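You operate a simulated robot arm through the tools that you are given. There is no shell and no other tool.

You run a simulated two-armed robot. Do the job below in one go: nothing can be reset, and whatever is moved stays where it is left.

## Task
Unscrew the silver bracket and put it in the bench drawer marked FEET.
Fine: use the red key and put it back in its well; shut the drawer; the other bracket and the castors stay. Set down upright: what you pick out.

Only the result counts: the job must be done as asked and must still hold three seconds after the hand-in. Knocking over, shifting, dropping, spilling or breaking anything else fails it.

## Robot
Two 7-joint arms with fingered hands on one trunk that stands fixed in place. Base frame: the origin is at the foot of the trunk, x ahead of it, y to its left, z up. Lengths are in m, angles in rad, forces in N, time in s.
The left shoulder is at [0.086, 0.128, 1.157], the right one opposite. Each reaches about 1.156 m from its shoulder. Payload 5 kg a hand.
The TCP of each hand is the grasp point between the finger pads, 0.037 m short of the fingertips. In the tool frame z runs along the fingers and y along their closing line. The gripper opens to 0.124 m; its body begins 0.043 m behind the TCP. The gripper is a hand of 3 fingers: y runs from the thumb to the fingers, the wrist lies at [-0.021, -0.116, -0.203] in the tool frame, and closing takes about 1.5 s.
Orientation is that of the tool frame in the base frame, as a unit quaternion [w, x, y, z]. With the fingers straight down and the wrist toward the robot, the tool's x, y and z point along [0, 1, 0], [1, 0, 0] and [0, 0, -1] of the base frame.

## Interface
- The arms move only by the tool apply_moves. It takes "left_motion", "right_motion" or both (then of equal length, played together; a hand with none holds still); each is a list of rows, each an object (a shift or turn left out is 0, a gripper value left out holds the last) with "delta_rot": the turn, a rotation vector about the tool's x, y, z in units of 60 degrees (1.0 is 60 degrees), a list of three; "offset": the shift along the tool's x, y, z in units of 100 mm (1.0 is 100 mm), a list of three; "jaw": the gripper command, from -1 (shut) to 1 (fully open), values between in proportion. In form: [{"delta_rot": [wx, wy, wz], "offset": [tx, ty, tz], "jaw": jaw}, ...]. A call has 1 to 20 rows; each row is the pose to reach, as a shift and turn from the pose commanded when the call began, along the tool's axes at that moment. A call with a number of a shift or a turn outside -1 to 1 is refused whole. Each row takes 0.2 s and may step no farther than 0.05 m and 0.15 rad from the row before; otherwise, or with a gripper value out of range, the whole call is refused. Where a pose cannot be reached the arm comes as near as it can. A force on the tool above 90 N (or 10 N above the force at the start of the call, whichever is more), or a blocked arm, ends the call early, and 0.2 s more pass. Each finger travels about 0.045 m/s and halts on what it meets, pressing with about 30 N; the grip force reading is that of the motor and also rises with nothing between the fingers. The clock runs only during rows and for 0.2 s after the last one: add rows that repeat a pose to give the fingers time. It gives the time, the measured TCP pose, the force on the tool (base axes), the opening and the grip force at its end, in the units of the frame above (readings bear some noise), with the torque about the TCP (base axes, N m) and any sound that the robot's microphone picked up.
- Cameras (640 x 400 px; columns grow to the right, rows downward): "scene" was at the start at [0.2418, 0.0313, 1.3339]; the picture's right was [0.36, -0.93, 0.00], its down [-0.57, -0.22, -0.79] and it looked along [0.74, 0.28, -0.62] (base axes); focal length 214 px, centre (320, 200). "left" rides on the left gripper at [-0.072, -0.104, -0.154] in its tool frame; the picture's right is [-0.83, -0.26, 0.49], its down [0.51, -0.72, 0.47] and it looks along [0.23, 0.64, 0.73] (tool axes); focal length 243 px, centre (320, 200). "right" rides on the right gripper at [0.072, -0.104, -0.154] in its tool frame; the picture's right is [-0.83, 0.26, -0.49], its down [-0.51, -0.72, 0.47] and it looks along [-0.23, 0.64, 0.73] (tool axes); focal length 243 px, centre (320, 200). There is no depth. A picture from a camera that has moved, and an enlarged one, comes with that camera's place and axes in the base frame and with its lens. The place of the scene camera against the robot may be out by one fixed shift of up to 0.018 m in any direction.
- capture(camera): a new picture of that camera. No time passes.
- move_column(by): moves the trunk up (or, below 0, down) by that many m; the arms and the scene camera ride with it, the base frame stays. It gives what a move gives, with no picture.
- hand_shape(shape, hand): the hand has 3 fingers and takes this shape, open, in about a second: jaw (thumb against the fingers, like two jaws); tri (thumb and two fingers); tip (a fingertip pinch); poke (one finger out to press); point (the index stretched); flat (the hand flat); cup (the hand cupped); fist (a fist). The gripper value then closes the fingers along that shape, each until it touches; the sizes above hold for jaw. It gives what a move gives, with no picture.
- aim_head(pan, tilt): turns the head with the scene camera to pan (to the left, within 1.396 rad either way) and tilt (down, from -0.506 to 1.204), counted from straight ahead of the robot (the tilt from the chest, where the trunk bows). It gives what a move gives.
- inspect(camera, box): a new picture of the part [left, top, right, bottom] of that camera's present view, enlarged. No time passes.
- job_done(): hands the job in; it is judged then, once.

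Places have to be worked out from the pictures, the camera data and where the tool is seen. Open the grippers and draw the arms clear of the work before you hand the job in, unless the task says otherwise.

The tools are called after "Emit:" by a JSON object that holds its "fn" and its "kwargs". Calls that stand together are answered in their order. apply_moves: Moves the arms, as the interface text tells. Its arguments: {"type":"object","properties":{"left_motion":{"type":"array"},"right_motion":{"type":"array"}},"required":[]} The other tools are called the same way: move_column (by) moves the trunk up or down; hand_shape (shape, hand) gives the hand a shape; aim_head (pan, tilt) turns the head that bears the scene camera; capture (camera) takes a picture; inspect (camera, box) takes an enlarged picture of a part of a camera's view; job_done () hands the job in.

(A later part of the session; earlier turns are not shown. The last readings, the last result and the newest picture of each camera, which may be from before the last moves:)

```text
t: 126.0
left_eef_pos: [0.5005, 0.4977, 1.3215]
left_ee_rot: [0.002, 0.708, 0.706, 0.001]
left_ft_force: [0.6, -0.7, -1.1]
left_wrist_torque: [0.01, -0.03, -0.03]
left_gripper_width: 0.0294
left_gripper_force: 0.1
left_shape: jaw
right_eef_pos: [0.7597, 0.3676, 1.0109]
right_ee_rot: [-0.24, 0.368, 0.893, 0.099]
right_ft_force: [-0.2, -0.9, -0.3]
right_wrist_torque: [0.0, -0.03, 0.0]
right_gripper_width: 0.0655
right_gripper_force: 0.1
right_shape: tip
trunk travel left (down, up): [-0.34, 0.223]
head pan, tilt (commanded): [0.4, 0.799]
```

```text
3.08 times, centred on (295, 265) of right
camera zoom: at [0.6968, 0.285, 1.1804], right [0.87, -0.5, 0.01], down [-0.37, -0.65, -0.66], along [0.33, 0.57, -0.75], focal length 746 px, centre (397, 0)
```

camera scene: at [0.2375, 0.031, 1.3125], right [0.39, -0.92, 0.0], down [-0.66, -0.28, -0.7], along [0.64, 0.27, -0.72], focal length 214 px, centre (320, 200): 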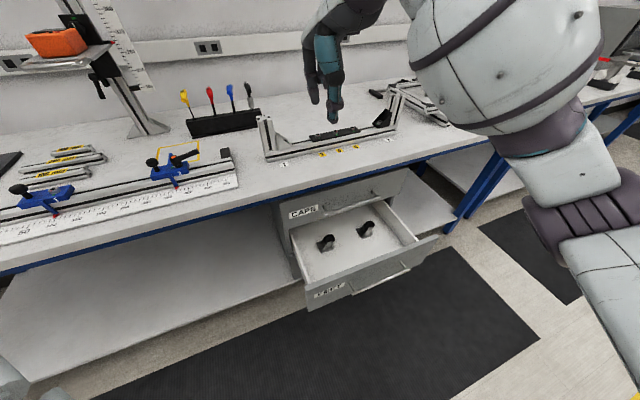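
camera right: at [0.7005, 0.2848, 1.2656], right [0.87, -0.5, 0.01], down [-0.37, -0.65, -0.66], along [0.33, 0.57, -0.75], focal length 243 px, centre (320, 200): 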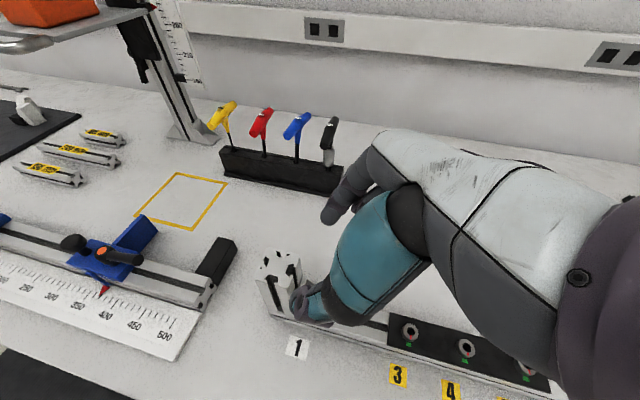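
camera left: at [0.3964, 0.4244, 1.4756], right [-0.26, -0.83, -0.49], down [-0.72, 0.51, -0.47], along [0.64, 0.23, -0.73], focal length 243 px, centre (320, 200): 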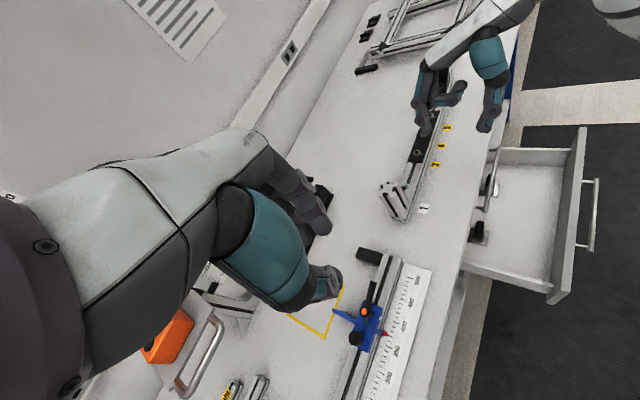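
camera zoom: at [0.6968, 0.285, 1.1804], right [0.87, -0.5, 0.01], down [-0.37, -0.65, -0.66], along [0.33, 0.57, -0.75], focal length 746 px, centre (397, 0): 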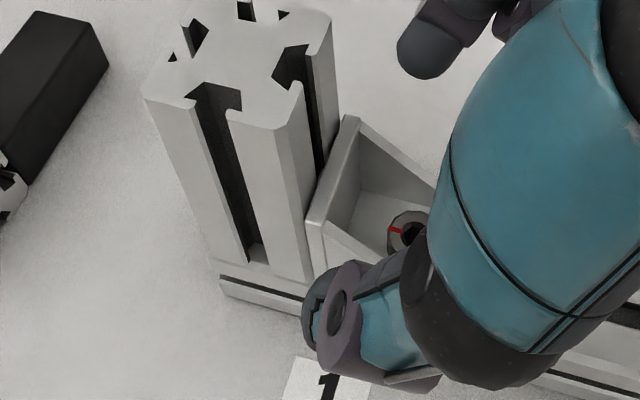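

Thumb tip (u≈0.260, v≈0.757) and finger tip (u≈0.262, v≈0.841) straddle the bracket symmetrically, 5 mm clear of the upright's face. I lower 42 mm and shift 6 mm toward the upright.

Emit:
{"fn": "apply_moves", "kwargs": {"right_motion": [{"offset": [-0.06, 0, 0.1]}, {"offset": [-0.11, 0, 0.2]}, {"offset": [-0.17, 0, 0.3]}, {"offset": [-0.158, 0, 0.394]}, {"offset": [-0.158, 0, 0.394]}]}}

Emit:
{"fn": "inspect", "kwargs": {"camera": "scene", "box": [250, 90, 310, 160]}}

Emit:
{"fn": "inspect", "kwargs": {"camera": "left", "box": [370, 150, 440, 225]}}

Emit:
{"fn": "inspect", "kwargs": {"camera": "right", "box": [230, 200, 360, 330]}}

```text
t: 127.2
left_eef_pos: [0.5017, 0.4955, 1.3209]
left_ee_rot: [0.0, 0.708, 0.706, 0.0]
left_ft_force: [0.6, -0.5, -0.1]
left_wrist_torque: [0.02, 0.01, -0.03]
left_gripper_width: 0.0292
left_gripper_force: 0.1
left_shape: jaw
right_eef_pos: [0.7571, 0.3753, 0.9682]
right_ee_rot: [-0.24, 0.368, 0.893, 0.099]
right_ft_force: [0.1, -0.2, 0.5]
right_wrist_torque: [0.03, -0.02, -0.01]
right_gripper_width: 0.0657
right_gripper_force: 0.1
right_shape: tip
trunk travel left (down, up): [-0.34, 0.223]
head pan, tilt (commanded): [0.4, 0.799]
```

```text
5.71 times, centred on (280, 125) of scene
camera zoom: at [0.2378, 0.0318, 1.3125], right [0.39, -0.92, 0.0], down [-0.66, -0.28, -0.7], along [0.64, 0.27, -0.72], focal length 1226 px, centre (549, 629)
```

zoom: 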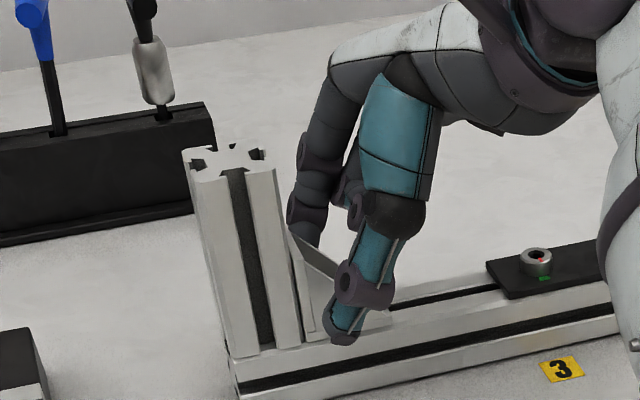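

```text
5.33 times, centred on (405, 188) of left
camera zoom: at [0.397, 0.4245, 1.4754], right [-0.26, -0.83, -0.49], down [-0.72, 0.51, -0.47], along [0.64, 0.23, -0.73], focal length 1294 px, centre (-133, 267)
```

zoom: 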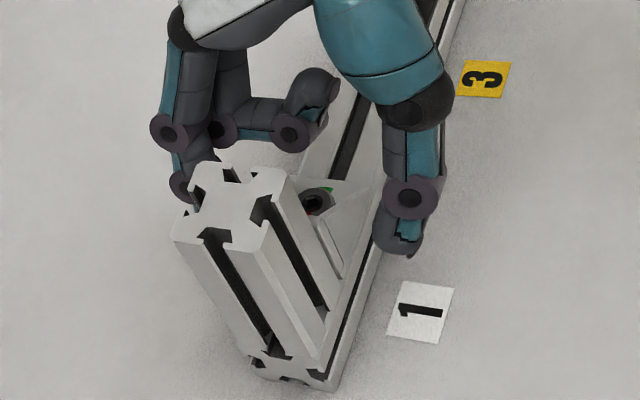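

```text
3.08 times, centred on (295, 265) of right
camera zoom: at [0.6936, 0.2902, 1.1386], right [0.87, -0.5, 0.01], down [-0.37, -0.65, -0.66], along [0.33, 0.57, -0.75], focal length 746 px, centre (397, 0)
```

zoom: 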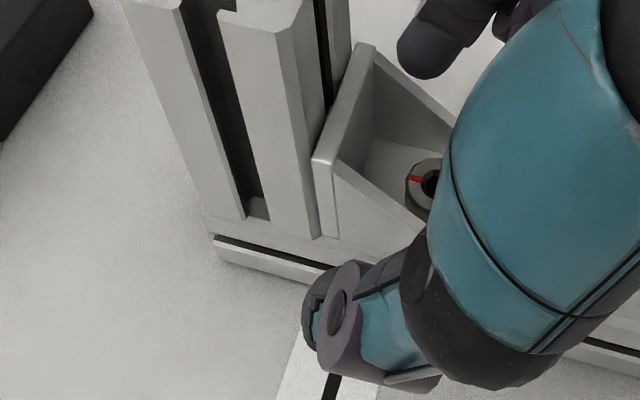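

Tips are beside the bracket just above the rail's top. I close the pinch on its two side walls.

Emit:
{"fn": "apply_moves", "kwargs": {"right_motion": [{"jaw": -0.15}, {"jaw": -0.35}, {"jaw": -0.5}, {"jaw": -0.7}, {"jaw": -0.9}, {"jaw": -1}, {"jaw": -1}, {"jaw": -1}]}}

Emit:
{"fn": "inspect", "kwargs": {"camera": "scene", "box": [250, 90, 310, 160]}}

Emit:
{"fn": "inspect", "kwargs": {"camera": "left", "box": [370, 150, 440, 225]}}

Emit:
{"fn": "inspect", "kwargs": {"camera": "right", "box": [230, 200, 360, 330]}}

```text
t: 129.0
left_eef_pos: [0.5018, 0.4955, 1.321]
left_ee_rot: [0.001, 0.707, 0.707, 0.0]
left_ft_force: [-0.6, 0.3, -0.6]
left_wrist_torque: [-0.03, -0.02, 0.02]
left_gripper_width: 0.0297
left_gripper_force: 0.1
left_shape: jaw
right_eef_pos: [0.7556, 0.3736, 0.9677]
right_ee_rot: [-0.24, 0.369, 0.892, 0.099]
right_ft_force: [-0.2, -0.6, -1.4]
right_wrist_torque: [-0.03, 0.02, -0.03]
right_gripper_width: 0.0346
right_gripper_force: 30.2
right_shape: tip
trunk travel left (down, up): [-0.34, 0.223]
head pan, tilt (commanded): [0.4, 0.799]
```

```text
5.71 times, centred on (280, 125) of scene
camera zoom: at [0.2379, 0.0321, 1.3124], right [0.39, -0.92, 0.0], down [-0.66, -0.28, -0.7], along [0.64, 0.27, -0.72], focal length 1226 px, centre (549, 629)
```

zoom: 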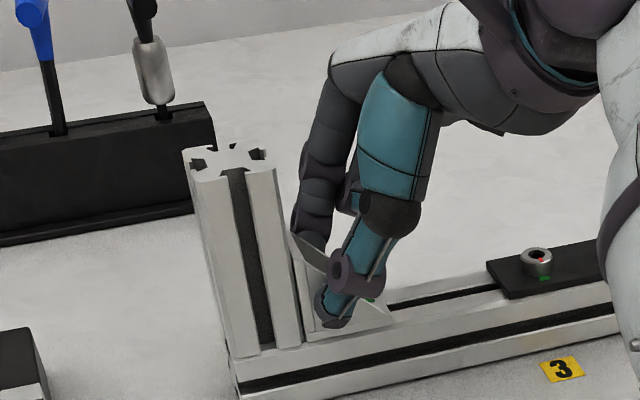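

```text
5.33 times, centred on (405, 188) of left
camera zoom: at [0.3971, 0.4249, 1.4752], right [-0.26, -0.83, -0.49], down [-0.72, 0.51, -0.47], along [0.64, 0.23, -0.73], focal length 1294 px, centre (-133, 267)
```

zoom: 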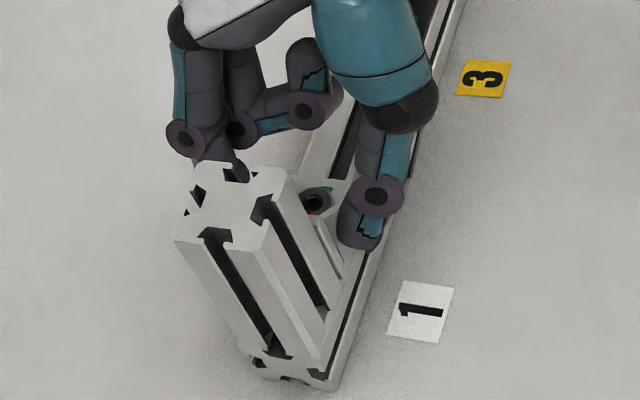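

```text
3.08 times, centred on (295, 265) of right
camera zoom: at [0.6938, 0.2903, 1.1385], right [0.87, -0.5, 0.01], down [-0.37, -0.65, -0.66], along [0.33, 0.57, -0.75], focal length 746 px, centre (397, 0)
```

zoom: 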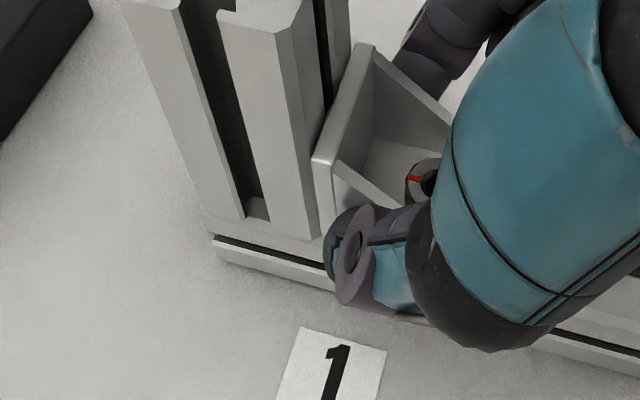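

The pinch holds the bracket (34.6 mm, 30 N). I try a small 4 mm lift to see whether it is free.

Emit:
{"fn": "apply_moves", "kwargs": {"right_motion": [{"offset": [0.01, 0, -0.017]}, {"offset": [0.02, 0, -0.035]}, {"offset": [0.02, 0, -0.035]}]}}

Emit:
{"fn": "inspect", "kwargs": {"camera": "scene", "box": [250, 90, 310, 160]}}

```text
t: 129.8
left_eef_pos: [0.5024, 0.4974, 1.3212]
left_ee_rot: [0.001, 0.708, 0.706, 0.001]
left_ft_force: [0.2, 0.4, 0.3]
left_wrist_torque: [0.0, 0.04, -0.01]
left_gripper_width: 0.0298
left_gripper_force: 0.1
left_shape: jaw
right_eef_pos: [0.7568, 0.3736, 0.9735]
right_ee_rot: [-0.24, 0.369, 0.893, 0.099]
right_ft_force: [0.5, 0.3, -0.5]
right_wrist_torque: [-0.01, 0.02, -0.01]
right_gripper_width: 0.0346
right_gripper_force: 29.7
right_shape: tip
trunk travel left (down, up): [-0.34, 0.223]
head pan, tilt (commanded): [0.4, 0.799]
```

```text
5.71 times, centred on (280, 125) of scene
camera zoom: at [0.2379, 0.032, 1.3124], right [0.39, -0.92, 0.0], down [-0.66, -0.28, -0.7], along [0.64, 0.27, -0.72], focal length 1226 px, centre (549, 629)
```

zoom: 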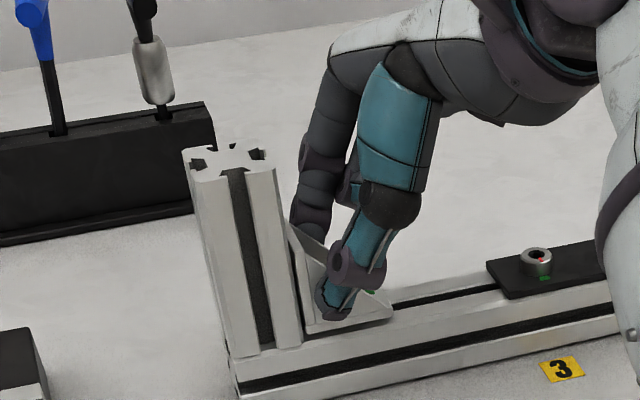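

The bracket comes up freely, with no resistance. I lift it 40 mm, easing away from the upright.

Emit:
{"fn": "apply_moves", "kwargs": {"right_motion": [{"offset": [0.02, 0, -0.1]}, {"offset": [0.04, 0, -0.2]}, {"offset": [0.07, 0, -0.3]}, {"offset": [0.113, 0, -0.396]}, {"offset": [0.113, 0, -0.396]}]}}

Emit:
{"fn": "inspect", "kwargs": {"camera": "scene", "box": [250, 80, 330, 170]}}

Emit:
{"fn": "inspect", "kwargs": {"camera": "left", "box": [370, 150, 440, 225]}}

```text
t: 131.0
left_eef_pos: [0.502, 0.4962, 1.321]
left_ee_rot: [0.001, 0.708, 0.707, 0.001]
left_ft_force: [-0.9, -0.3, 0.1]
left_wrist_torque: [0.0, -0.01, -0.03]
left_gripper_width: 0.0293
left_gripper_force: 0.0
left_shape: jaw
right_eef_pos: [0.765, 0.3671, 1.012]
right_ee_rot: [-0.241, 0.369, 0.893, 0.098]
right_ft_force: [0.0, -0.5, -0.9]
right_wrist_torque: [0.0, -0.01, -0.02]
right_gripper_width: 0.0344
right_gripper_force: 30.1
right_shape: tip
trunk travel left (down, up): [-0.34, 0.223]
head pan, tilt (commanded): [0.4, 0.799]
```

```text
4.44 times, centred on (290, 125) of scene
camera zoom: at [0.238, 0.032, 1.3124], right [0.39, -0.92, 0.0], down [-0.66, -0.28, -0.7], along [0.64, 0.27, -0.72], focal length 953 px, centre (453, 533)
```

zoom: 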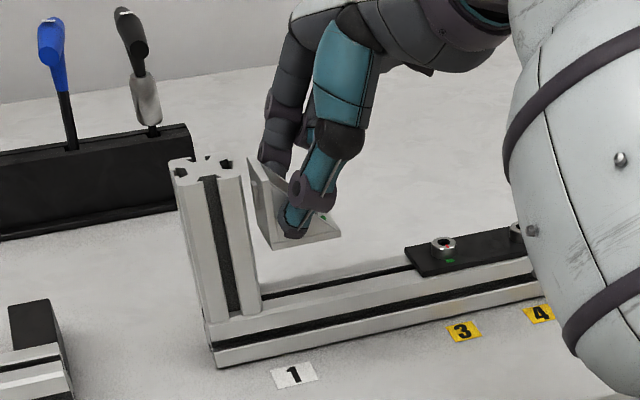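

```text
5.33 times, centred on (405, 188) of left
camera zoom: at [0.3972, 0.4248, 1.4752], right [-0.26, -0.83, -0.49], down [-0.72, 0.51, -0.47], along [0.64, 0.23, -0.73], focal length 1294 px, centre (-133, 267)
```

zoom: 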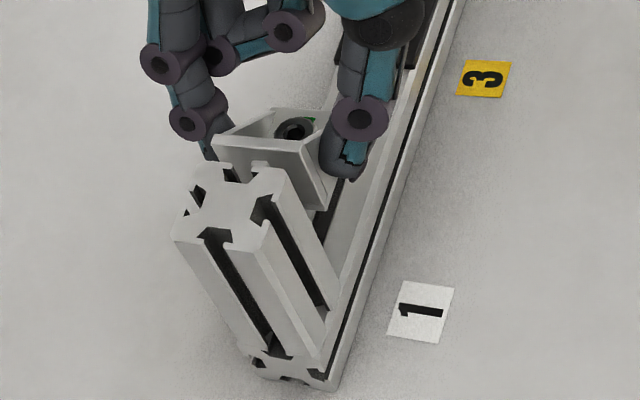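

The bracket with its screw is held level and clear. Before carrying it over, I measure the drawer interior (floor, castors, front panel) from the left and scene cameras.

Emit:
{"fn": "inspect", "kwargs": {"camera": "left", "box": [440, 110, 620, 320]}}

Emit:
{"fn": "inspect", "kwargs": {"camera": "scene", "box": [270, 170, 450, 320]}}

```text
1.90 times, centred on (530, 215) of left
camera zoom: at [0.3972, 0.4248, 1.4752], right [-0.26, -0.83, -0.49], down [-0.72, 0.51, -0.47], along [0.64, 0.23, -0.73], focal length 462 px, centre (-80, 171)
```

zoom: 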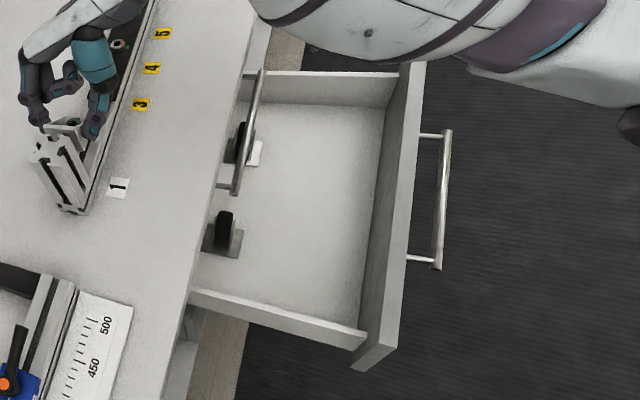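

```text
2.67 times, centred on (360, 245) of scene
camera zoom: at [0.238, 0.032, 1.3124], right [0.39, -0.92, 0.0], down [-0.66, -0.28, -0.7], along [0.64, 0.27, -0.72], focal length 572 px, centre (213, 80)
```

zoom: 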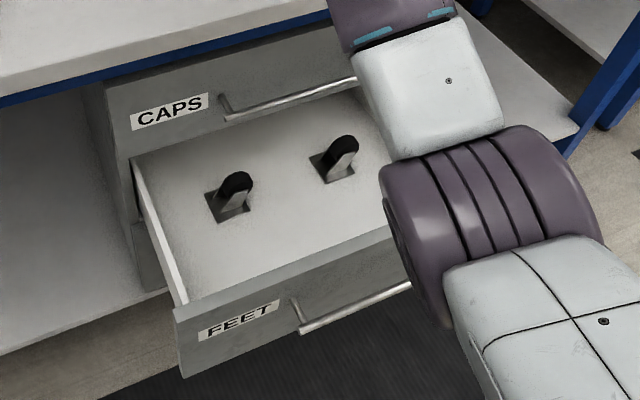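

Emit:
{"fn": "inspect", "kwargs": {"camera": "left", "box": [510, 210, 620, 320]}}

Emit:
{"fn": "inspect", "kwargs": {"camera": "left", "box": [500, 120, 600, 220]}}

```text
3.64 times, centred on (565, 265) of left
camera zoom: at [0.3972, 0.4248, 1.4752], right [-0.26, -0.83, -0.49], down [-0.72, 0.51, -0.47], along [0.64, 0.23, -0.73], focal length 882 px, centre (-571, -36)
```

zoom: 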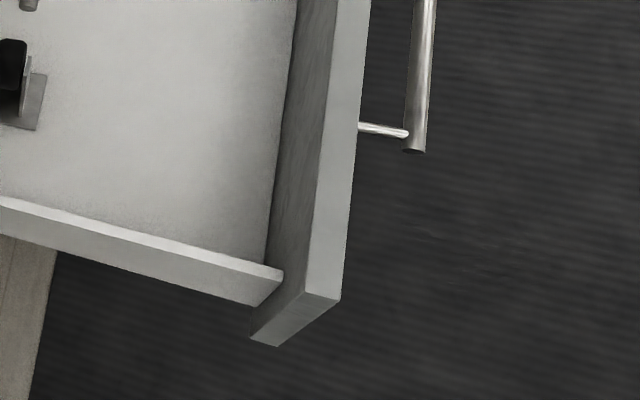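

```text
4.00 times, centred on (550, 170) of left
camera zoom: at [0.3972, 0.4248, 1.4752], right [-0.26, -0.83, -0.49], down [-0.72, 0.51, -0.47], along [0.64, 0.23, -0.73], focal length 970 px, centre (-600, 320)
```

zoom: 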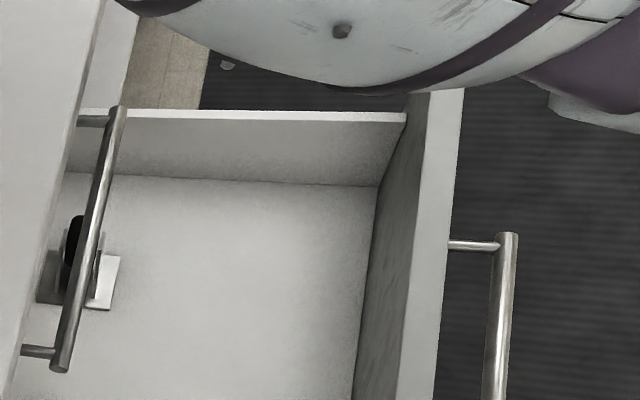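

Drawer floor is at z≈0.47 and its front panel top at ≈0.64, so the hand must reach deep between castors and panel. I raise the trunk 0.12 m first so the forearm will come from above.

Emit:
{"fn": "move_column", "kwargs": {"by": 0.12}}

Emit:
{"fn": "capture", "kwargs": {"camera": "scene"}}

Emit:
{"fn": "capture", "kwargs": {"camera": "right"}}

```text
t: 132.5
left_eef_pos: [0.5039, 0.496, 1.4402]
left_ee_rot: [0.0, 0.708, 0.707, -0.001]
left_ft_force: [0.3, 0.1, -0.5]
left_wrist_torque: [-0.02, 0.01, -0.01]
left_gripper_width: 0.0297
left_gripper_force: 0.1
left_shape: jaw
right_eef_pos: [0.7643, 0.3667, 1.132]
right_ee_rot: [-0.24, 0.369, 0.892, 0.098]
right_ft_force: [-0.1, -0.4, -1.6]
right_wrist_torque: [-0.01, 0.0, -0.02]
right_gripper_width: 0.0345
right_gripper_force: 30.0
right_shape: tip
trunk travel left (down, up): [-0.46, 0.103]
head pan, tilt (commanded): [0.4, 0.799]
```

```text
taken
camera scene: at [0.201, 0.0324, 1.4419], right [0.39, -0.92, 0.0], down [-0.66, -0.28, -0.7], along [0.64, 0.27, -0.72], focal length 214 px, centre (320, 200)
```

scene: 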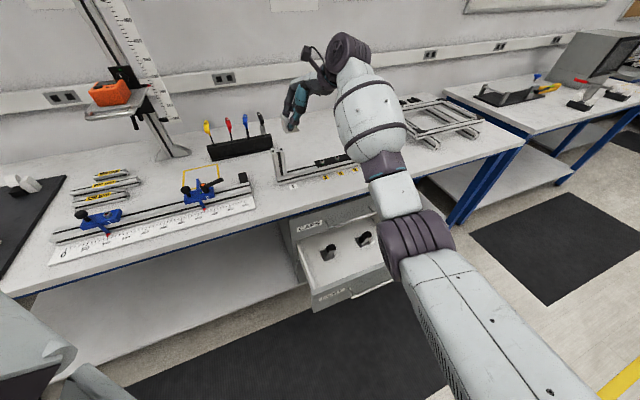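

```text
taken
camera right: at [0.702, 0.2841, 1.3013], right [0.87, -0.5, 0.01], down [-0.37, -0.65, -0.66], along [0.33, 0.57, -0.75], focal length 243 px, centre (320, 200)
```

right: 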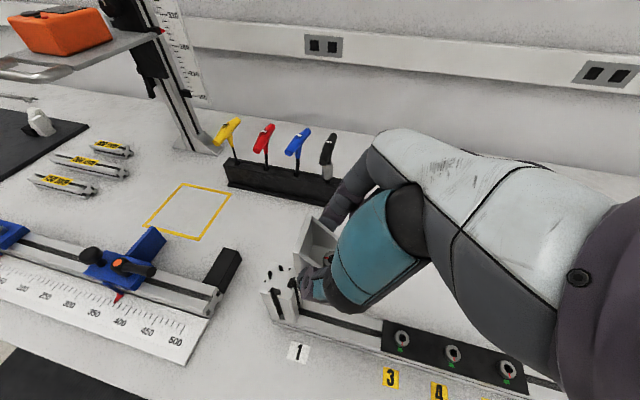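

The bracket is held well above everything. I carry it back over the bench's front edge toward a point above the open drawer.

Emit:
{"fn": "apply_moves", "kwargs": {"right_motion": [{"offset": [-0.07, -0.25, -0.04]}, {"offset": [-0.13, -0.5, -0.08]}, {"offset": [-0.2, -0.75, -0.11]}, {"offset": [-0.26, -1.0, -0.15]}, {"offset": [-0.26, -1.0, -0.15]}]}}

Emit:
{"fn": "apply_moves", "kwargs": {"right_motion": [{"offset": [-0.13, -0.25, -0.08]}, {"offset": [-0.26, -0.5, -0.15]}, {"offset": [-0.39, -0.75, -0.23]}, {"offset": [-0.52, -1.0, -0.3]}, {"offset": [-0.52, -1.0, -0.3]}]}}

Emit:
{"fn": "apply_moves", "kwargs": {"right_motion": [{"offset": [-0.15, -0.16, -0.09]}, {"offset": [-0.3, -0.32, -0.17]}, {"offset": [-0.45, -0.48, -0.26]}, {"offset": [-0.6, -0.65, -0.345]}, {"offset": [-0.6, -0.65, -0.345]}]}}

Emit:
{"fn": "capture", "kwargs": {"camera": "right"}}

Emit:
{"fn": "capture", "kwargs": {"camera": "scene"}}

Emit:
{"fn": "capture", "kwargs": {"camera": "left"}}

```text
t: 133.7
left_eef_pos: [0.5021, 0.4969, 1.4412]
left_ee_rot: [0.002, 0.707, 0.707, -0.001]
left_ft_force: [-0.6, 0.9, 0.5]
left_wrist_torque: [-0.09, 0.01, -0.03]
left_gripper_width: 0.0296
left_gripper_force: 0.1
left_shape: jaw
right_eef_pos: [0.7164, 0.2738, 1.1328]
right_ee_rot: [-0.24, 0.369, 0.893, 0.098]
right_ft_force: [0.2, 0.3, -0.3]
right_wrist_torque: [-0.01, 0.02, 0.04]
right_gripper_width: 0.0347
right_gripper_force: 29.4
right_shape: tip
trunk travel left (down, up): [-0.46, 0.103]
head pan, tilt (commanded): [0.4, 0.799]
```

```text
t: 134.9
left_eef_pos: [0.5022, 0.4975, 1.4413]
left_ee_rot: [0.003, 0.708, 0.707, -0.001]
left_ft_force: [0.2, 0.3, 0.5]
left_wrist_torque: [-0.02, -0.04, -0.02]
left_gripper_width: 0.0292
left_gripper_force: 0.1
left_shape: jaw
right_eef_pos: [0.6877, 0.1644, 1.1323]
right_ee_rot: [-0.24, 0.368, 0.893, 0.098]
right_ft_force: [0.4, -0.1, -1.1]
right_wrist_torque: [-0.05, 0.03, -0.02]
right_gripper_width: 0.0345
right_gripper_force: 30.3
right_shape: tip
trunk travel left (down, up): [-0.46, 0.103]
head pan, tilt (commanded): [0.4, 0.799]
```

```text
t: 136.1
left_eef_pos: [0.5019, 0.4977, 1.441]
left_ee_rot: [0.002, 0.708, 0.707, 0.0]
left_ft_force: [0.1, 0.9, 0.0]
left_wrist_torque: [-0.03, 0.01, 0.01]
left_gripper_width: 0.0296
left_gripper_force: 0.0
left_shape: jaw
right_eef_pos: [0.6911, 0.0673, 1.1331]
right_ee_rot: [-0.24, 0.37, 0.892, 0.098]
right_ft_force: [-0.6, -0.3, -0.4]
right_wrist_torque: [-0.01, 0.01, 0.0]
right_gripper_width: 0.0343
right_gripper_force: 30.2
right_shape: tip
trunk travel left (down, up): [-0.46, 0.103]
head pan, tilt (commanded): [0.4, 0.799]
```

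```text
taken
camera right: at [0.6282, -0.0158, 1.303], right [0.87, -0.5, 0.01], down [-0.37, -0.65, -0.66], along [0.33, 0.57, -0.75], focal length 243 px, centre (320, 200)
```

right: 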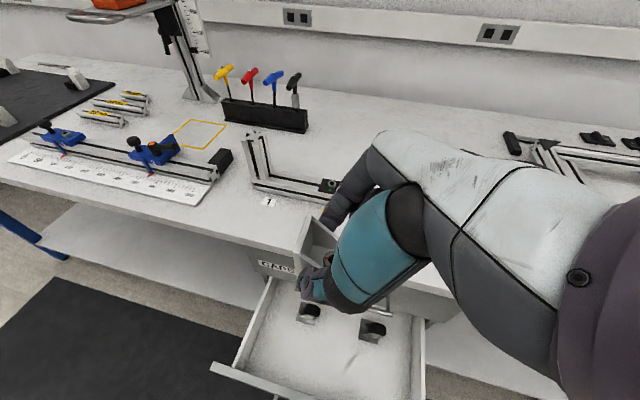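

```text
taken
camera scene: at [0.2003, 0.0331, 1.4422], right [0.39, -0.92, 0.0], down [-0.66, -0.28, -0.7], along [0.64, 0.27, -0.72], focal length 214 px, centre (320, 200)
```

scene: 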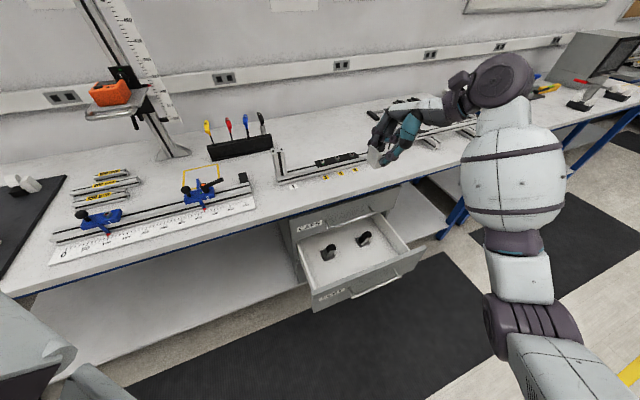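

```text
taken
camera left: at [0.3976, 0.4259, 1.5951], right [-0.26, -0.83, -0.49], down [-0.72, 0.51, -0.47], along [0.64, 0.23, -0.73], focal length 243 px, centre (320, 200)
```

left: 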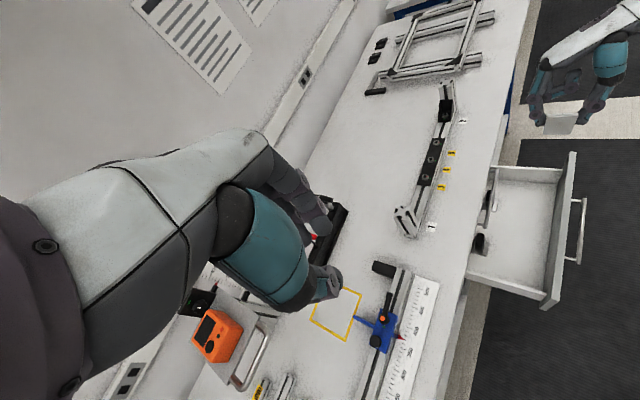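

The bracket hangs upright above the open drawer. I yaw the hand 45° counter-clockwise (about the vertical) so the wrist stays clear of the front panel.

Emit:
{"fn": "apply_moves", "kwargs": {"right_motion": [{"delta_rot": [0.0625, 0, -0.10825]}, {"delta_rot": [0.125, 0, -0.2165]}, {"delta_rot": [0.1875, 0, -0.32475]}, {"delta_rot": [0.25, 0, -0.433]}, {"delta_rot": [0.3125, 0, -0.54125]}, {"delta_rot": [0.375, 0, -0.6495]}, {"delta_rot": [0.375, 0, -0.6495]}]}}

Emit:
{"fn": "capture", "kwargs": {"camera": "scene"}}

Emit:
{"fn": "inspect", "kwargs": {"camera": "left", "box": [460, 40, 640, 180]}}

Emit:
{"fn": "capture", "kwargs": {"camera": "right"}}

```text
t: 137.7
left_eef_pos: [0.503, 0.4953, 1.4415]
left_ee_rot: [0.002, 0.707, 0.707, 0.0]
left_ft_force: [1.1, 0.6, -0.7]
left_wrist_torque: [0.03, -0.01, -0.02]
left_gripper_width: 0.0295
left_gripper_force: 0.1
left_shape: jaw
right_eef_pos: [0.6896, 0.0667, 1.1325]
right_ee_rot: [-0.259, -0.002, 0.966, -0.001]
right_ft_force: [-0.5, 0.0, -0.9]
right_wrist_torque: [-0.03, 0.01, -0.01]
right_gripper_width: 0.0343
right_gripper_force: 30.5
right_shape: tip
trunk travel left (down, up): [-0.46, 0.103]
head pan, tilt (commanded): [0.4, 0.799]
```

```text
taken
camera scene: at [0.2002, 0.0317, 1.4423], right [0.39, -0.92, 0.0], down [-0.66, -0.28, -0.7], along [0.64, 0.27, -0.72], focal length 214 px, centre (320, 200)
```

scene: 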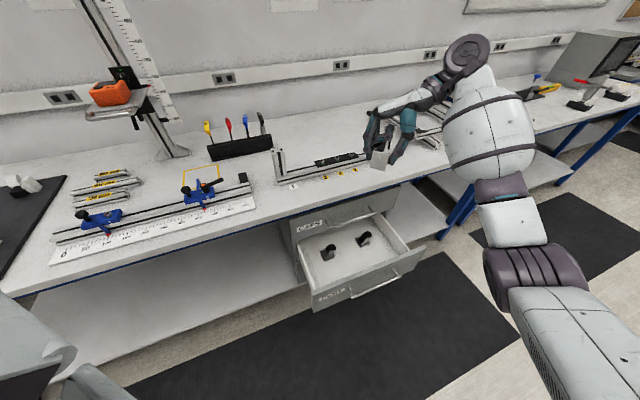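

```text
2.86 times, centred on (550, 110) of left
camera zoom: at [0.3974, 0.4243, 1.5956], right [-0.26, -0.83, -0.49], down [-0.72, 0.51, -0.47], along [0.64, 0.23, -0.73], focal length 693 px, centre (-337, 457)
```

zoom: 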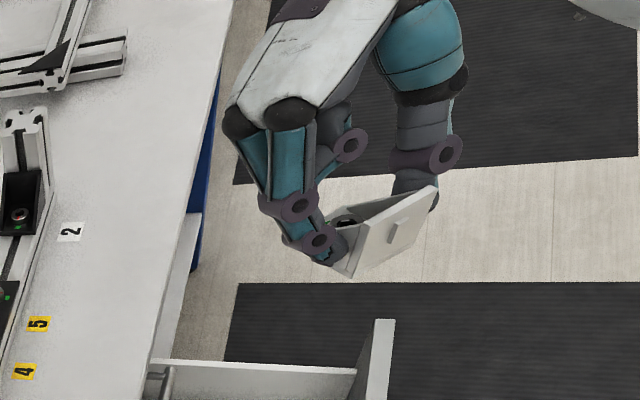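

```text
taken
camera right: at [0.7055, -0.0372, 1.3021], right [0.96, 0.26, 0.01], down [0.2, -0.72, -0.66], along [-0.17, 0.64, -0.75], focal length 243 px, centre (320, 200)
```

right: 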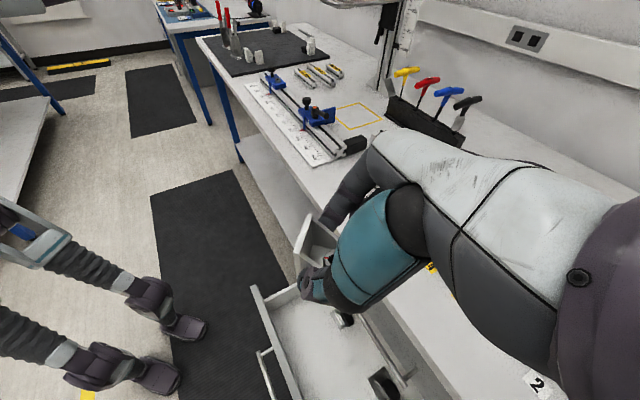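

Hand yawed; the bracket stays level. I descend in steps, first 0.1 m while shifting 20 mm away from the bench edge.

Emit:
{"fn": "apply_moves", "kwargs": {"right_motion": [{"offset": [-0.09, -0.035, 0.23]}, {"offset": [-0.19, -0.07, 0.47]}, {"offset": [-0.28, -0.105, 0.7]}, {"offset": [-0.378, -0.141, 0.937]}, {"offset": [-0.378, -0.141, 0.937]}]}}

Emit:
{"fn": "apply_moves", "kwargs": {"right_motion": [{"offset": [-0.125, 0, 0.2165]}, {"offset": [-0.25, 0, 0.433]}, {"offset": [-0.375, 0, 0.65]}, {"offset": [-0.5, 0, 0.866]}, {"offset": [-0.5, 0, 0.866]}]}}

Emit:
{"fn": "capture", "kwargs": {"camera": "scene"}}

Emit:
{"fn": "inspect", "kwargs": {"camera": "left", "box": [440, 60, 620, 200]}}

Emit:
{"fn": "capture", "kwargs": {"camera": "right"}}

```text
t: 138.9
left_eef_pos: [0.5019, 0.497, 1.4419]
left_ee_rot: [0.0, 0.708, 0.707, 0.0]
left_ft_force: [0.0, -0.2, -0.7]
left_wrist_torque: [0.0, -0.02, -0.01]
left_gripper_width: 0.0293
left_gripper_force: 0.1
left_shape: jaw
right_eef_pos: [0.6742, 0.0515, 1.0324]
right_ee_rot: [-0.259, -0.001, 0.966, -0.001]
right_ft_force: [0.0, -0.3, -1.1]
right_wrist_torque: [-0.02, 0.04, -0.03]
right_gripper_width: 0.0346
right_gripper_force: 30.0
right_shape: tip
trunk travel left (down, up): [-0.46, 0.103]
head pan, tilt (commanded): [0.4, 0.799]
```

```text
t: 140.1
left_eef_pos: [0.502, 0.4953, 1.4411]
left_ee_rot: [0.002, 0.708, 0.706, 0.0]
left_ft_force: [-0.4, -0.7, 0.5]
left_wrist_torque: [0.01, -0.03, 0.01]
left_gripper_width: 0.0296
left_gripper_force: 0.1
left_shape: jaw
right_eef_pos: [0.6749, 0.0505, 0.933]
right_ee_rot: [-0.259, -0.001, 0.966, 0.0]
right_ft_force: [-0.6, -0.7, 0.0]
right_wrist_torque: [0.02, 0.01, 0.0]
right_gripper_width: 0.0344
right_gripper_force: 30.3
right_shape: tip
trunk travel left (down, up): [-0.46, 0.103]
head pan, tilt (commanded): [0.4, 0.799]
```

```text
taken
camera scene: at [0.2, 0.0321, 1.4423], right [0.39, -0.92, 0.0], down [-0.66, -0.28, -0.7], along [0.64, 0.27, -0.72], focal length 214 px, centre (320, 200)
```

scene: 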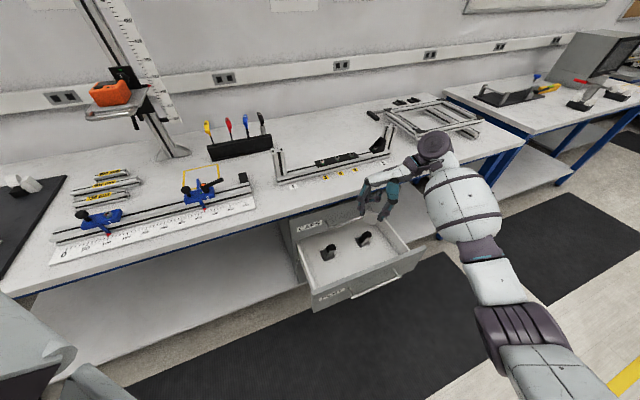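

```text
2.86 times, centred on (530, 130) of left
camera zoom: at [0.3971, 0.4248, 1.5956], right [-0.26, -0.83, -0.49], down [-0.72, 0.51, -0.47], along [0.64, 0.23, -0.73], focal length 693 px, centre (-280, 400)
```

zoom: 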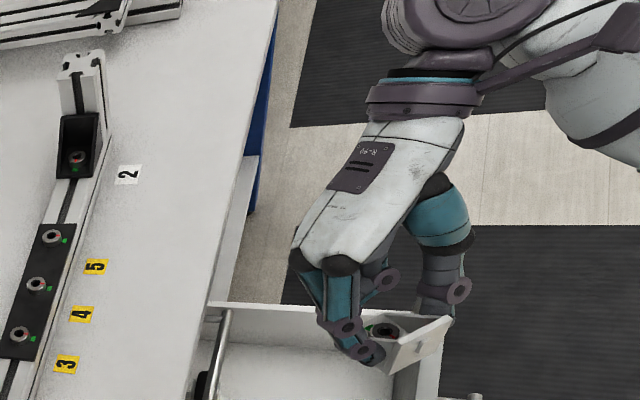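

```text
taken
camera right: at [0.6898, -0.0522, 1.1022], right [0.96, 0.26, 0.01], down [0.2, -0.72, -0.66], along [-0.17, 0.64, -0.75], focal length 243 px, centre (320, 200)
```

right: 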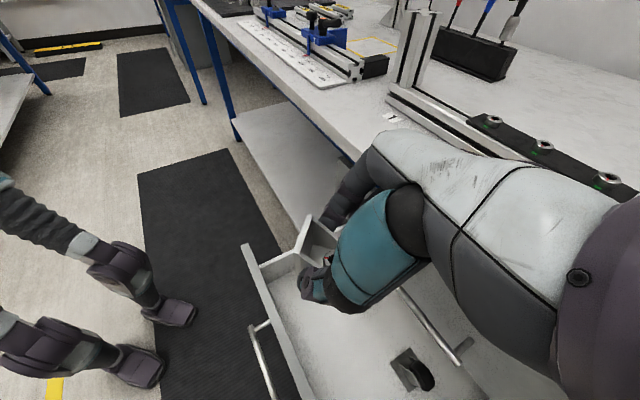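

Clear of the bench edge so far. I descend another 0.1 m and check again.

Emit:
{"fn": "apply_moves", "kwargs": {"right_motion": [{"offset": [-0.125, 0, 0.2165]}, {"offset": [-0.25, 0, 0.433]}, {"offset": [-0.375, 0, 0.65]}, {"offset": [-0.5, 0, 0.866]}, {"offset": [-0.5, 0, 0.866]}]}}

Emit:
{"fn": "inspect", "kwargs": {"camera": "scene", "box": [280, 130, 460, 310]}}

Emit:
{"fn": "inspect", "kwargs": {"camera": "left", "box": [440, 60, 620, 200]}}

Emit:
{"fn": "capture", "kwargs": {"camera": "right"}}

```text
t: 141.3
left_eef_pos: [0.5024, 0.4955, 1.4411]
left_ee_rot: [0.001, 0.708, 0.707, 0.0]
left_ft_force: [-0.4, 0.4, 0.8]
left_wrist_torque: [-0.02, -0.02, 0.02]
left_gripper_width: 0.0294
left_gripper_force: 0.1
left_shape: jaw
right_eef_pos: [0.6757, 0.0529, 0.8315]
right_ee_rot: [-0.259, -0.001, 0.966, 0.002]
right_ft_force: [0.1, -0.1, -0.8]
right_wrist_torque: [0.02, -0.03, -0.01]
right_gripper_width: 0.0345
right_gripper_force: 30.5
right_shape: tip
trunk travel left (down, up): [-0.46, 0.103]
head pan, tilt (commanded): [0.4, 0.799]
```

```text
2.22 times, centred on (370, 220) of scene
camera zoom: at [0.1999, 0.032, 1.4423], right [0.39, -0.92, 0.0], down [-0.66, -0.28, -0.7], along [0.64, 0.27, -0.72], focal length 477 px, centre (209, 156)
```

zoom: 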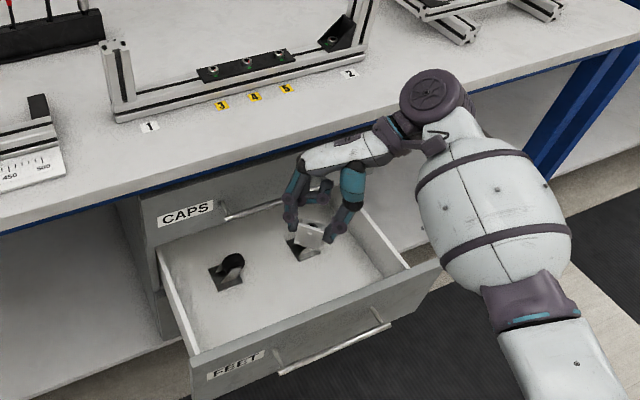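

```text
2.86 times, centred on (530, 130) of left
camera zoom: at [0.397, 0.4246, 1.5957], right [-0.26, -0.83, -0.49], down [-0.72, 0.51, -0.47], along [0.64, 0.23, -0.73], focal length 693 px, centre (-280, 400)
```

zoom: 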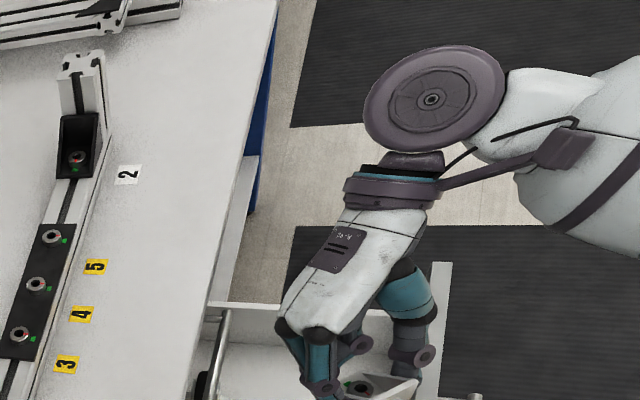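

```text
taken
camera right: at [0.6902, -0.0506, 1.0016], right [0.96, 0.26, 0.01], down [0.2, -0.72, -0.66], along [-0.17, 0.64, -0.75], focal length 243 px, centre (320, 200)
```

right: 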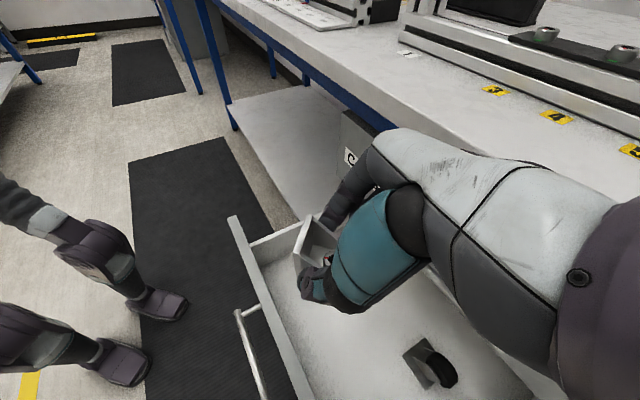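

Everything is clear. I continue down 0.1 m and then another 0.1 m toward the drawer.

Emit:
{"fn": "apply_moves", "kwargs": {"right_motion": [{"offset": [-0.125, 0, 0.2165]}, {"offset": [-0.25, 0, 0.433]}, {"offset": [-0.375, 0, 0.65]}, {"offset": [-0.5, 0, 0.866]}, {"offset": [-0.5, 0, 0.866]}]}}

Emit:
{"fn": "inspect", "kwargs": {"camera": "scene", "box": [280, 130, 460, 310]}}

Emit:
{"fn": "inspect", "kwargs": {"camera": "left", "box": [440, 100, 620, 250]}}

Emit:
{"fn": "capture", "kwargs": {"camera": "right"}}

```text
t: 142.5
left_eef_pos: [0.5014, 0.4963, 1.4415]
left_ee_rot: [0.001, 0.707, 0.707, -0.001]
left_ft_force: [-0.6, -0.4, 0.0]
left_wrist_torque: [0.03, -0.07, -0.01]
left_gripper_width: 0.0294
left_gripper_force: 0.0
left_shape: jaw
right_eef_pos: [0.6752, 0.0548, 0.7313]
right_ee_rot: [-0.26, -0.002, 0.966, -0.001]
right_ft_force: [0.1, 0.3, -0.5]
right_wrist_torque: [-0.01, -0.01, -0.01]
right_gripper_width: 0.0345
right_gripper_force: 29.7
right_shape: tip
trunk travel left (down, up): [-0.46, 0.103]
head pan, tilt (commanded): [0.4, 0.799]
```

```text
2.22 times, centred on (370, 220) of scene
camera zoom: at [0.1999, 0.0318, 1.4423], right [0.39, -0.92, 0.0], down [-0.66, -0.28, -0.7], along [0.64, 0.27, -0.72], focal length 477 px, centre (209, 156)
```

zoom: 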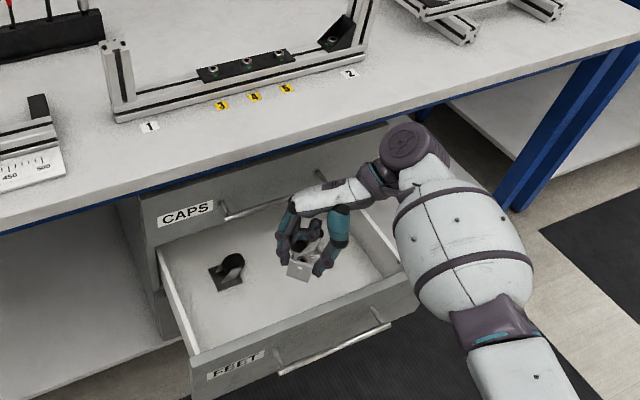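

```text
2.67 times, centred on (530, 175) of left
camera zoom: at [0.3971, 0.4244, 1.5957], right [-0.26, -0.83, -0.49], down [-0.72, 0.51, -0.47], along [0.64, 0.23, -0.73], focal length 647 px, centre (-240, 267)
```

zoom: 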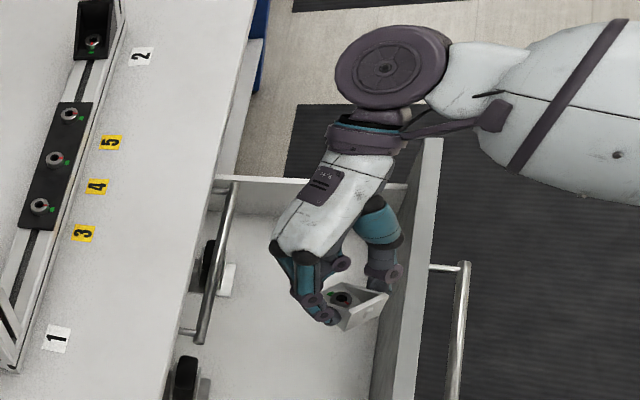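

```text
taken
camera right: at [0.6899, -0.0497, 0.9018], right [0.96, 0.26, 0.01], down [0.2, -0.72, -0.66], along [-0.17, 0.64, -0.75], focal length 243 px, centre (320, 200)
```

right: 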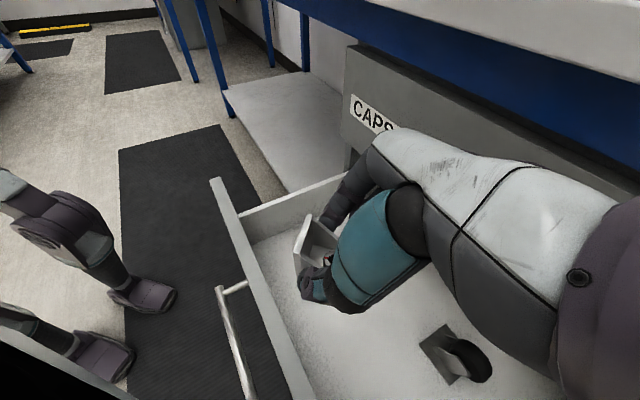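

The bracket is over the free front part of the drawer. I continue down 0.1 m, watching the forearm over the front panel.

Emit:
{"fn": "apply_moves", "kwargs": {"right_motion": [{"offset": [-0.125, 0, 0.2165]}, {"offset": [-0.25, 0, 0.433]}, {"offset": [-0.375, 0, 0.65]}, {"offset": [-0.5, 0, 0.866]}, {"offset": [-0.5, 0, 0.866]}]}}

Emit:
{"fn": "inspect", "kwargs": {"camera": "scene", "box": [280, 150, 460, 310]}}

Emit:
{"fn": "inspect", "kwargs": {"camera": "left", "box": [440, 100, 620, 250]}}

Emit:
{"fn": "capture", "kwargs": {"camera": "right"}}

```text
t: 143.7
left_eef_pos: [0.5024, 0.4952, 1.4412]
left_ee_rot: [0.0, 0.708, 0.706, 0.0]
left_ft_force: [-0.7, 0.9, -0.5]
left_wrist_torque: [-0.02, -0.03, -0.02]
left_gripper_width: 0.0296
left_gripper_force: 0.1
left_shape: jaw
right_eef_pos: [0.6746, 0.0534, 0.6336]
right_ee_rot: [-0.259, -0.001, 0.966, 0.0]
right_ft_force: [0.3, 0.3, 0.2]
right_wrist_torque: [0.03, -0.01, -0.02]
right_gripper_width: 0.0344
right_gripper_force: 29.9
right_shape: tip
trunk travel left (down, up): [-0.46, 0.103]
head pan, tilt (commanded): [0.4, 0.799]
```

```text
2.50 times, centred on (370, 230) of scene
camera zoom: at [0.1999, 0.0318, 1.4423], right [0.39, -0.92, 0.0], down [-0.66, -0.28, -0.7], along [0.64, 0.27, -0.72], focal length 536 px, centre (195, 125)
```

zoom: 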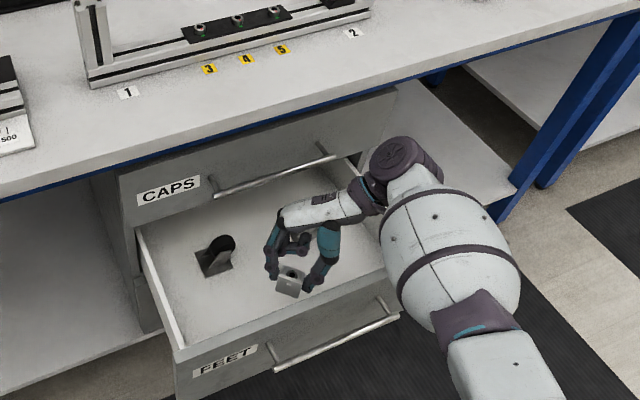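

```text
2.67 times, centred on (530, 175) of left
camera zoom: at [0.397, 0.4244, 1.5957], right [-0.26, -0.83, -0.49], down [-0.72, 0.51, -0.47], along [0.64, 0.23, -0.73], focal length 647 px, centre (-240, 267)
```

zoom: 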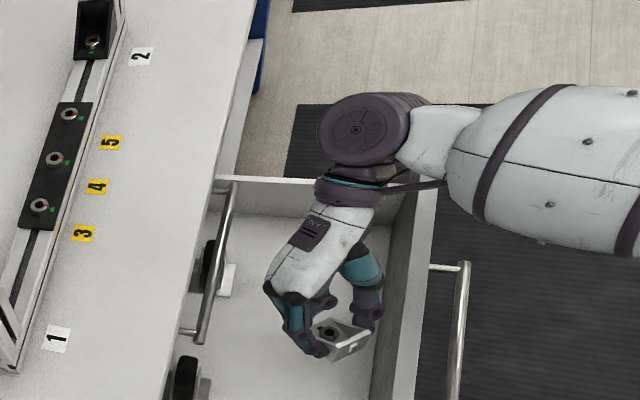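

```text
taken
camera right: at [0.6889, -0.05, 0.8037], right [0.96, 0.26, 0.01], down [0.2, -0.72, -0.66], along [-0.17, 0.64, -0.75], focal length 243 px, centre (320, 200)
```

right: 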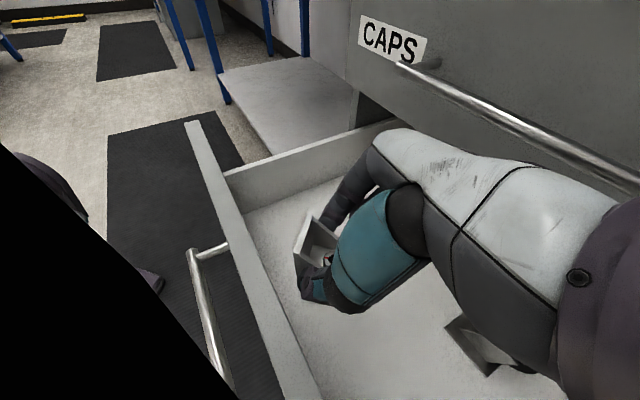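

Still clear of the CAPS handle and panel. I descend 80 mm more.

Emit:
{"fn": "apply_moves", "kwargs": {"right_motion": [{"offset": [-0.1, 0, 0.173]}, {"offset": [-0.2, 0, 0.346]}, {"offset": [-0.3, 0, 0.52]}, {"offset": [-0.4, 0, 0.693]}, {"offset": [-0.4, 0, 0.693]}]}}

Emit:
{"fn": "inspect", "kwargs": {"camera": "scene", "box": [290, 180, 430, 310]}}

Emit:
{"fn": "inspect", "kwargs": {"camera": "left", "box": [480, 140, 620, 250]}}

Emit:
{"fn": "capture", "kwargs": {"camera": "right"}}

```text
t: 144.9
left_eef_pos: [0.5027, 0.495, 1.4418]
left_ee_rot: [0.002, 0.708, 0.706, 0.0]
left_ft_force: [0.2, 0.3, -0.7]
left_wrist_torque: [-0.01, -0.01, -0.02]
left_gripper_width: 0.0294
left_gripper_force: 0.0
left_shape: jaw
right_eef_pos: [0.6712, 0.0525, 0.5553]
right_ee_rot: [-0.259, -0.001, 0.966, 0.001]
right_ft_force: [0.3, -0.1, -0.4]
right_wrist_torque: [-0.03, -0.02, 0.03]
right_gripper_width: 0.0344
right_gripper_force: 29.9
right_shape: tip
right hand out of reach, approached as far as the arm can: row 4, 5
trunk travel left (down, up): [-0.46, 0.103]
head pan, tilt (commanded): [0.4, 0.799]
```

```text
3.08 times, centred on (360, 245) of scene
camera zoom: at [0.1998, 0.0315, 1.4423], right [0.39, -0.92, 0.0], down [-0.66, -0.28, -0.7], along [0.64, 0.27, -0.72], focal length 660 px, centre (197, 62)
```

zoom: 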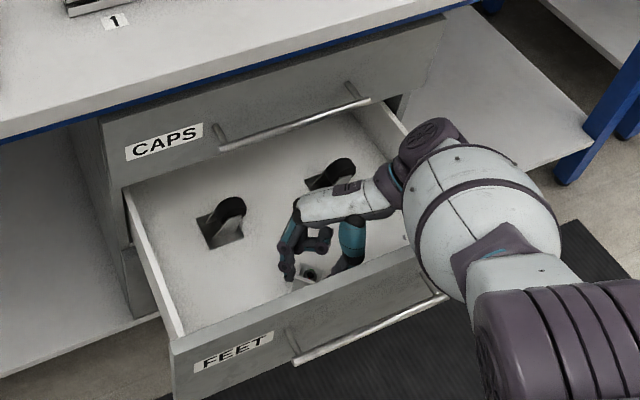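

```text
3.64 times, centred on (550, 195) of left
camera zoom: at [0.3969, 0.4241, 1.5958], right [-0.26, -0.83, -0.49], down [-0.72, 0.51, -0.47], along [0.64, 0.23, -0.73], focal length 882 px, centre (-516, 218)
```

zoom: 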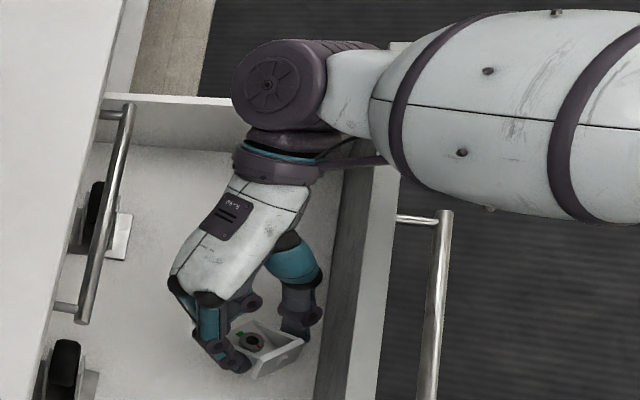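

```text
taken
camera right: at [0.6865, -0.0524, 0.7248], right [0.96, 0.26, 0.01], down [0.2, -0.72, -0.66], along [-0.17, 0.64, -0.75], focal length 243 px, centre (320, 200)
```

right: 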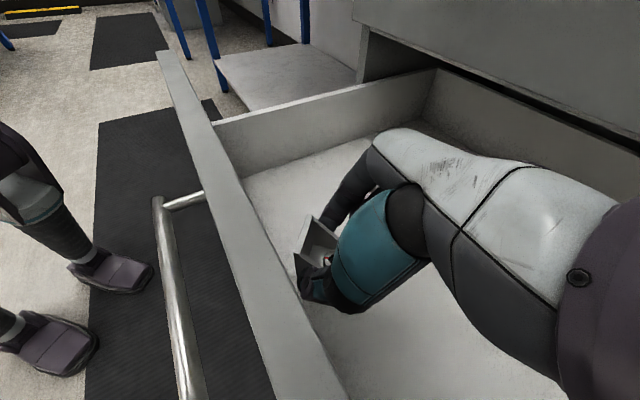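

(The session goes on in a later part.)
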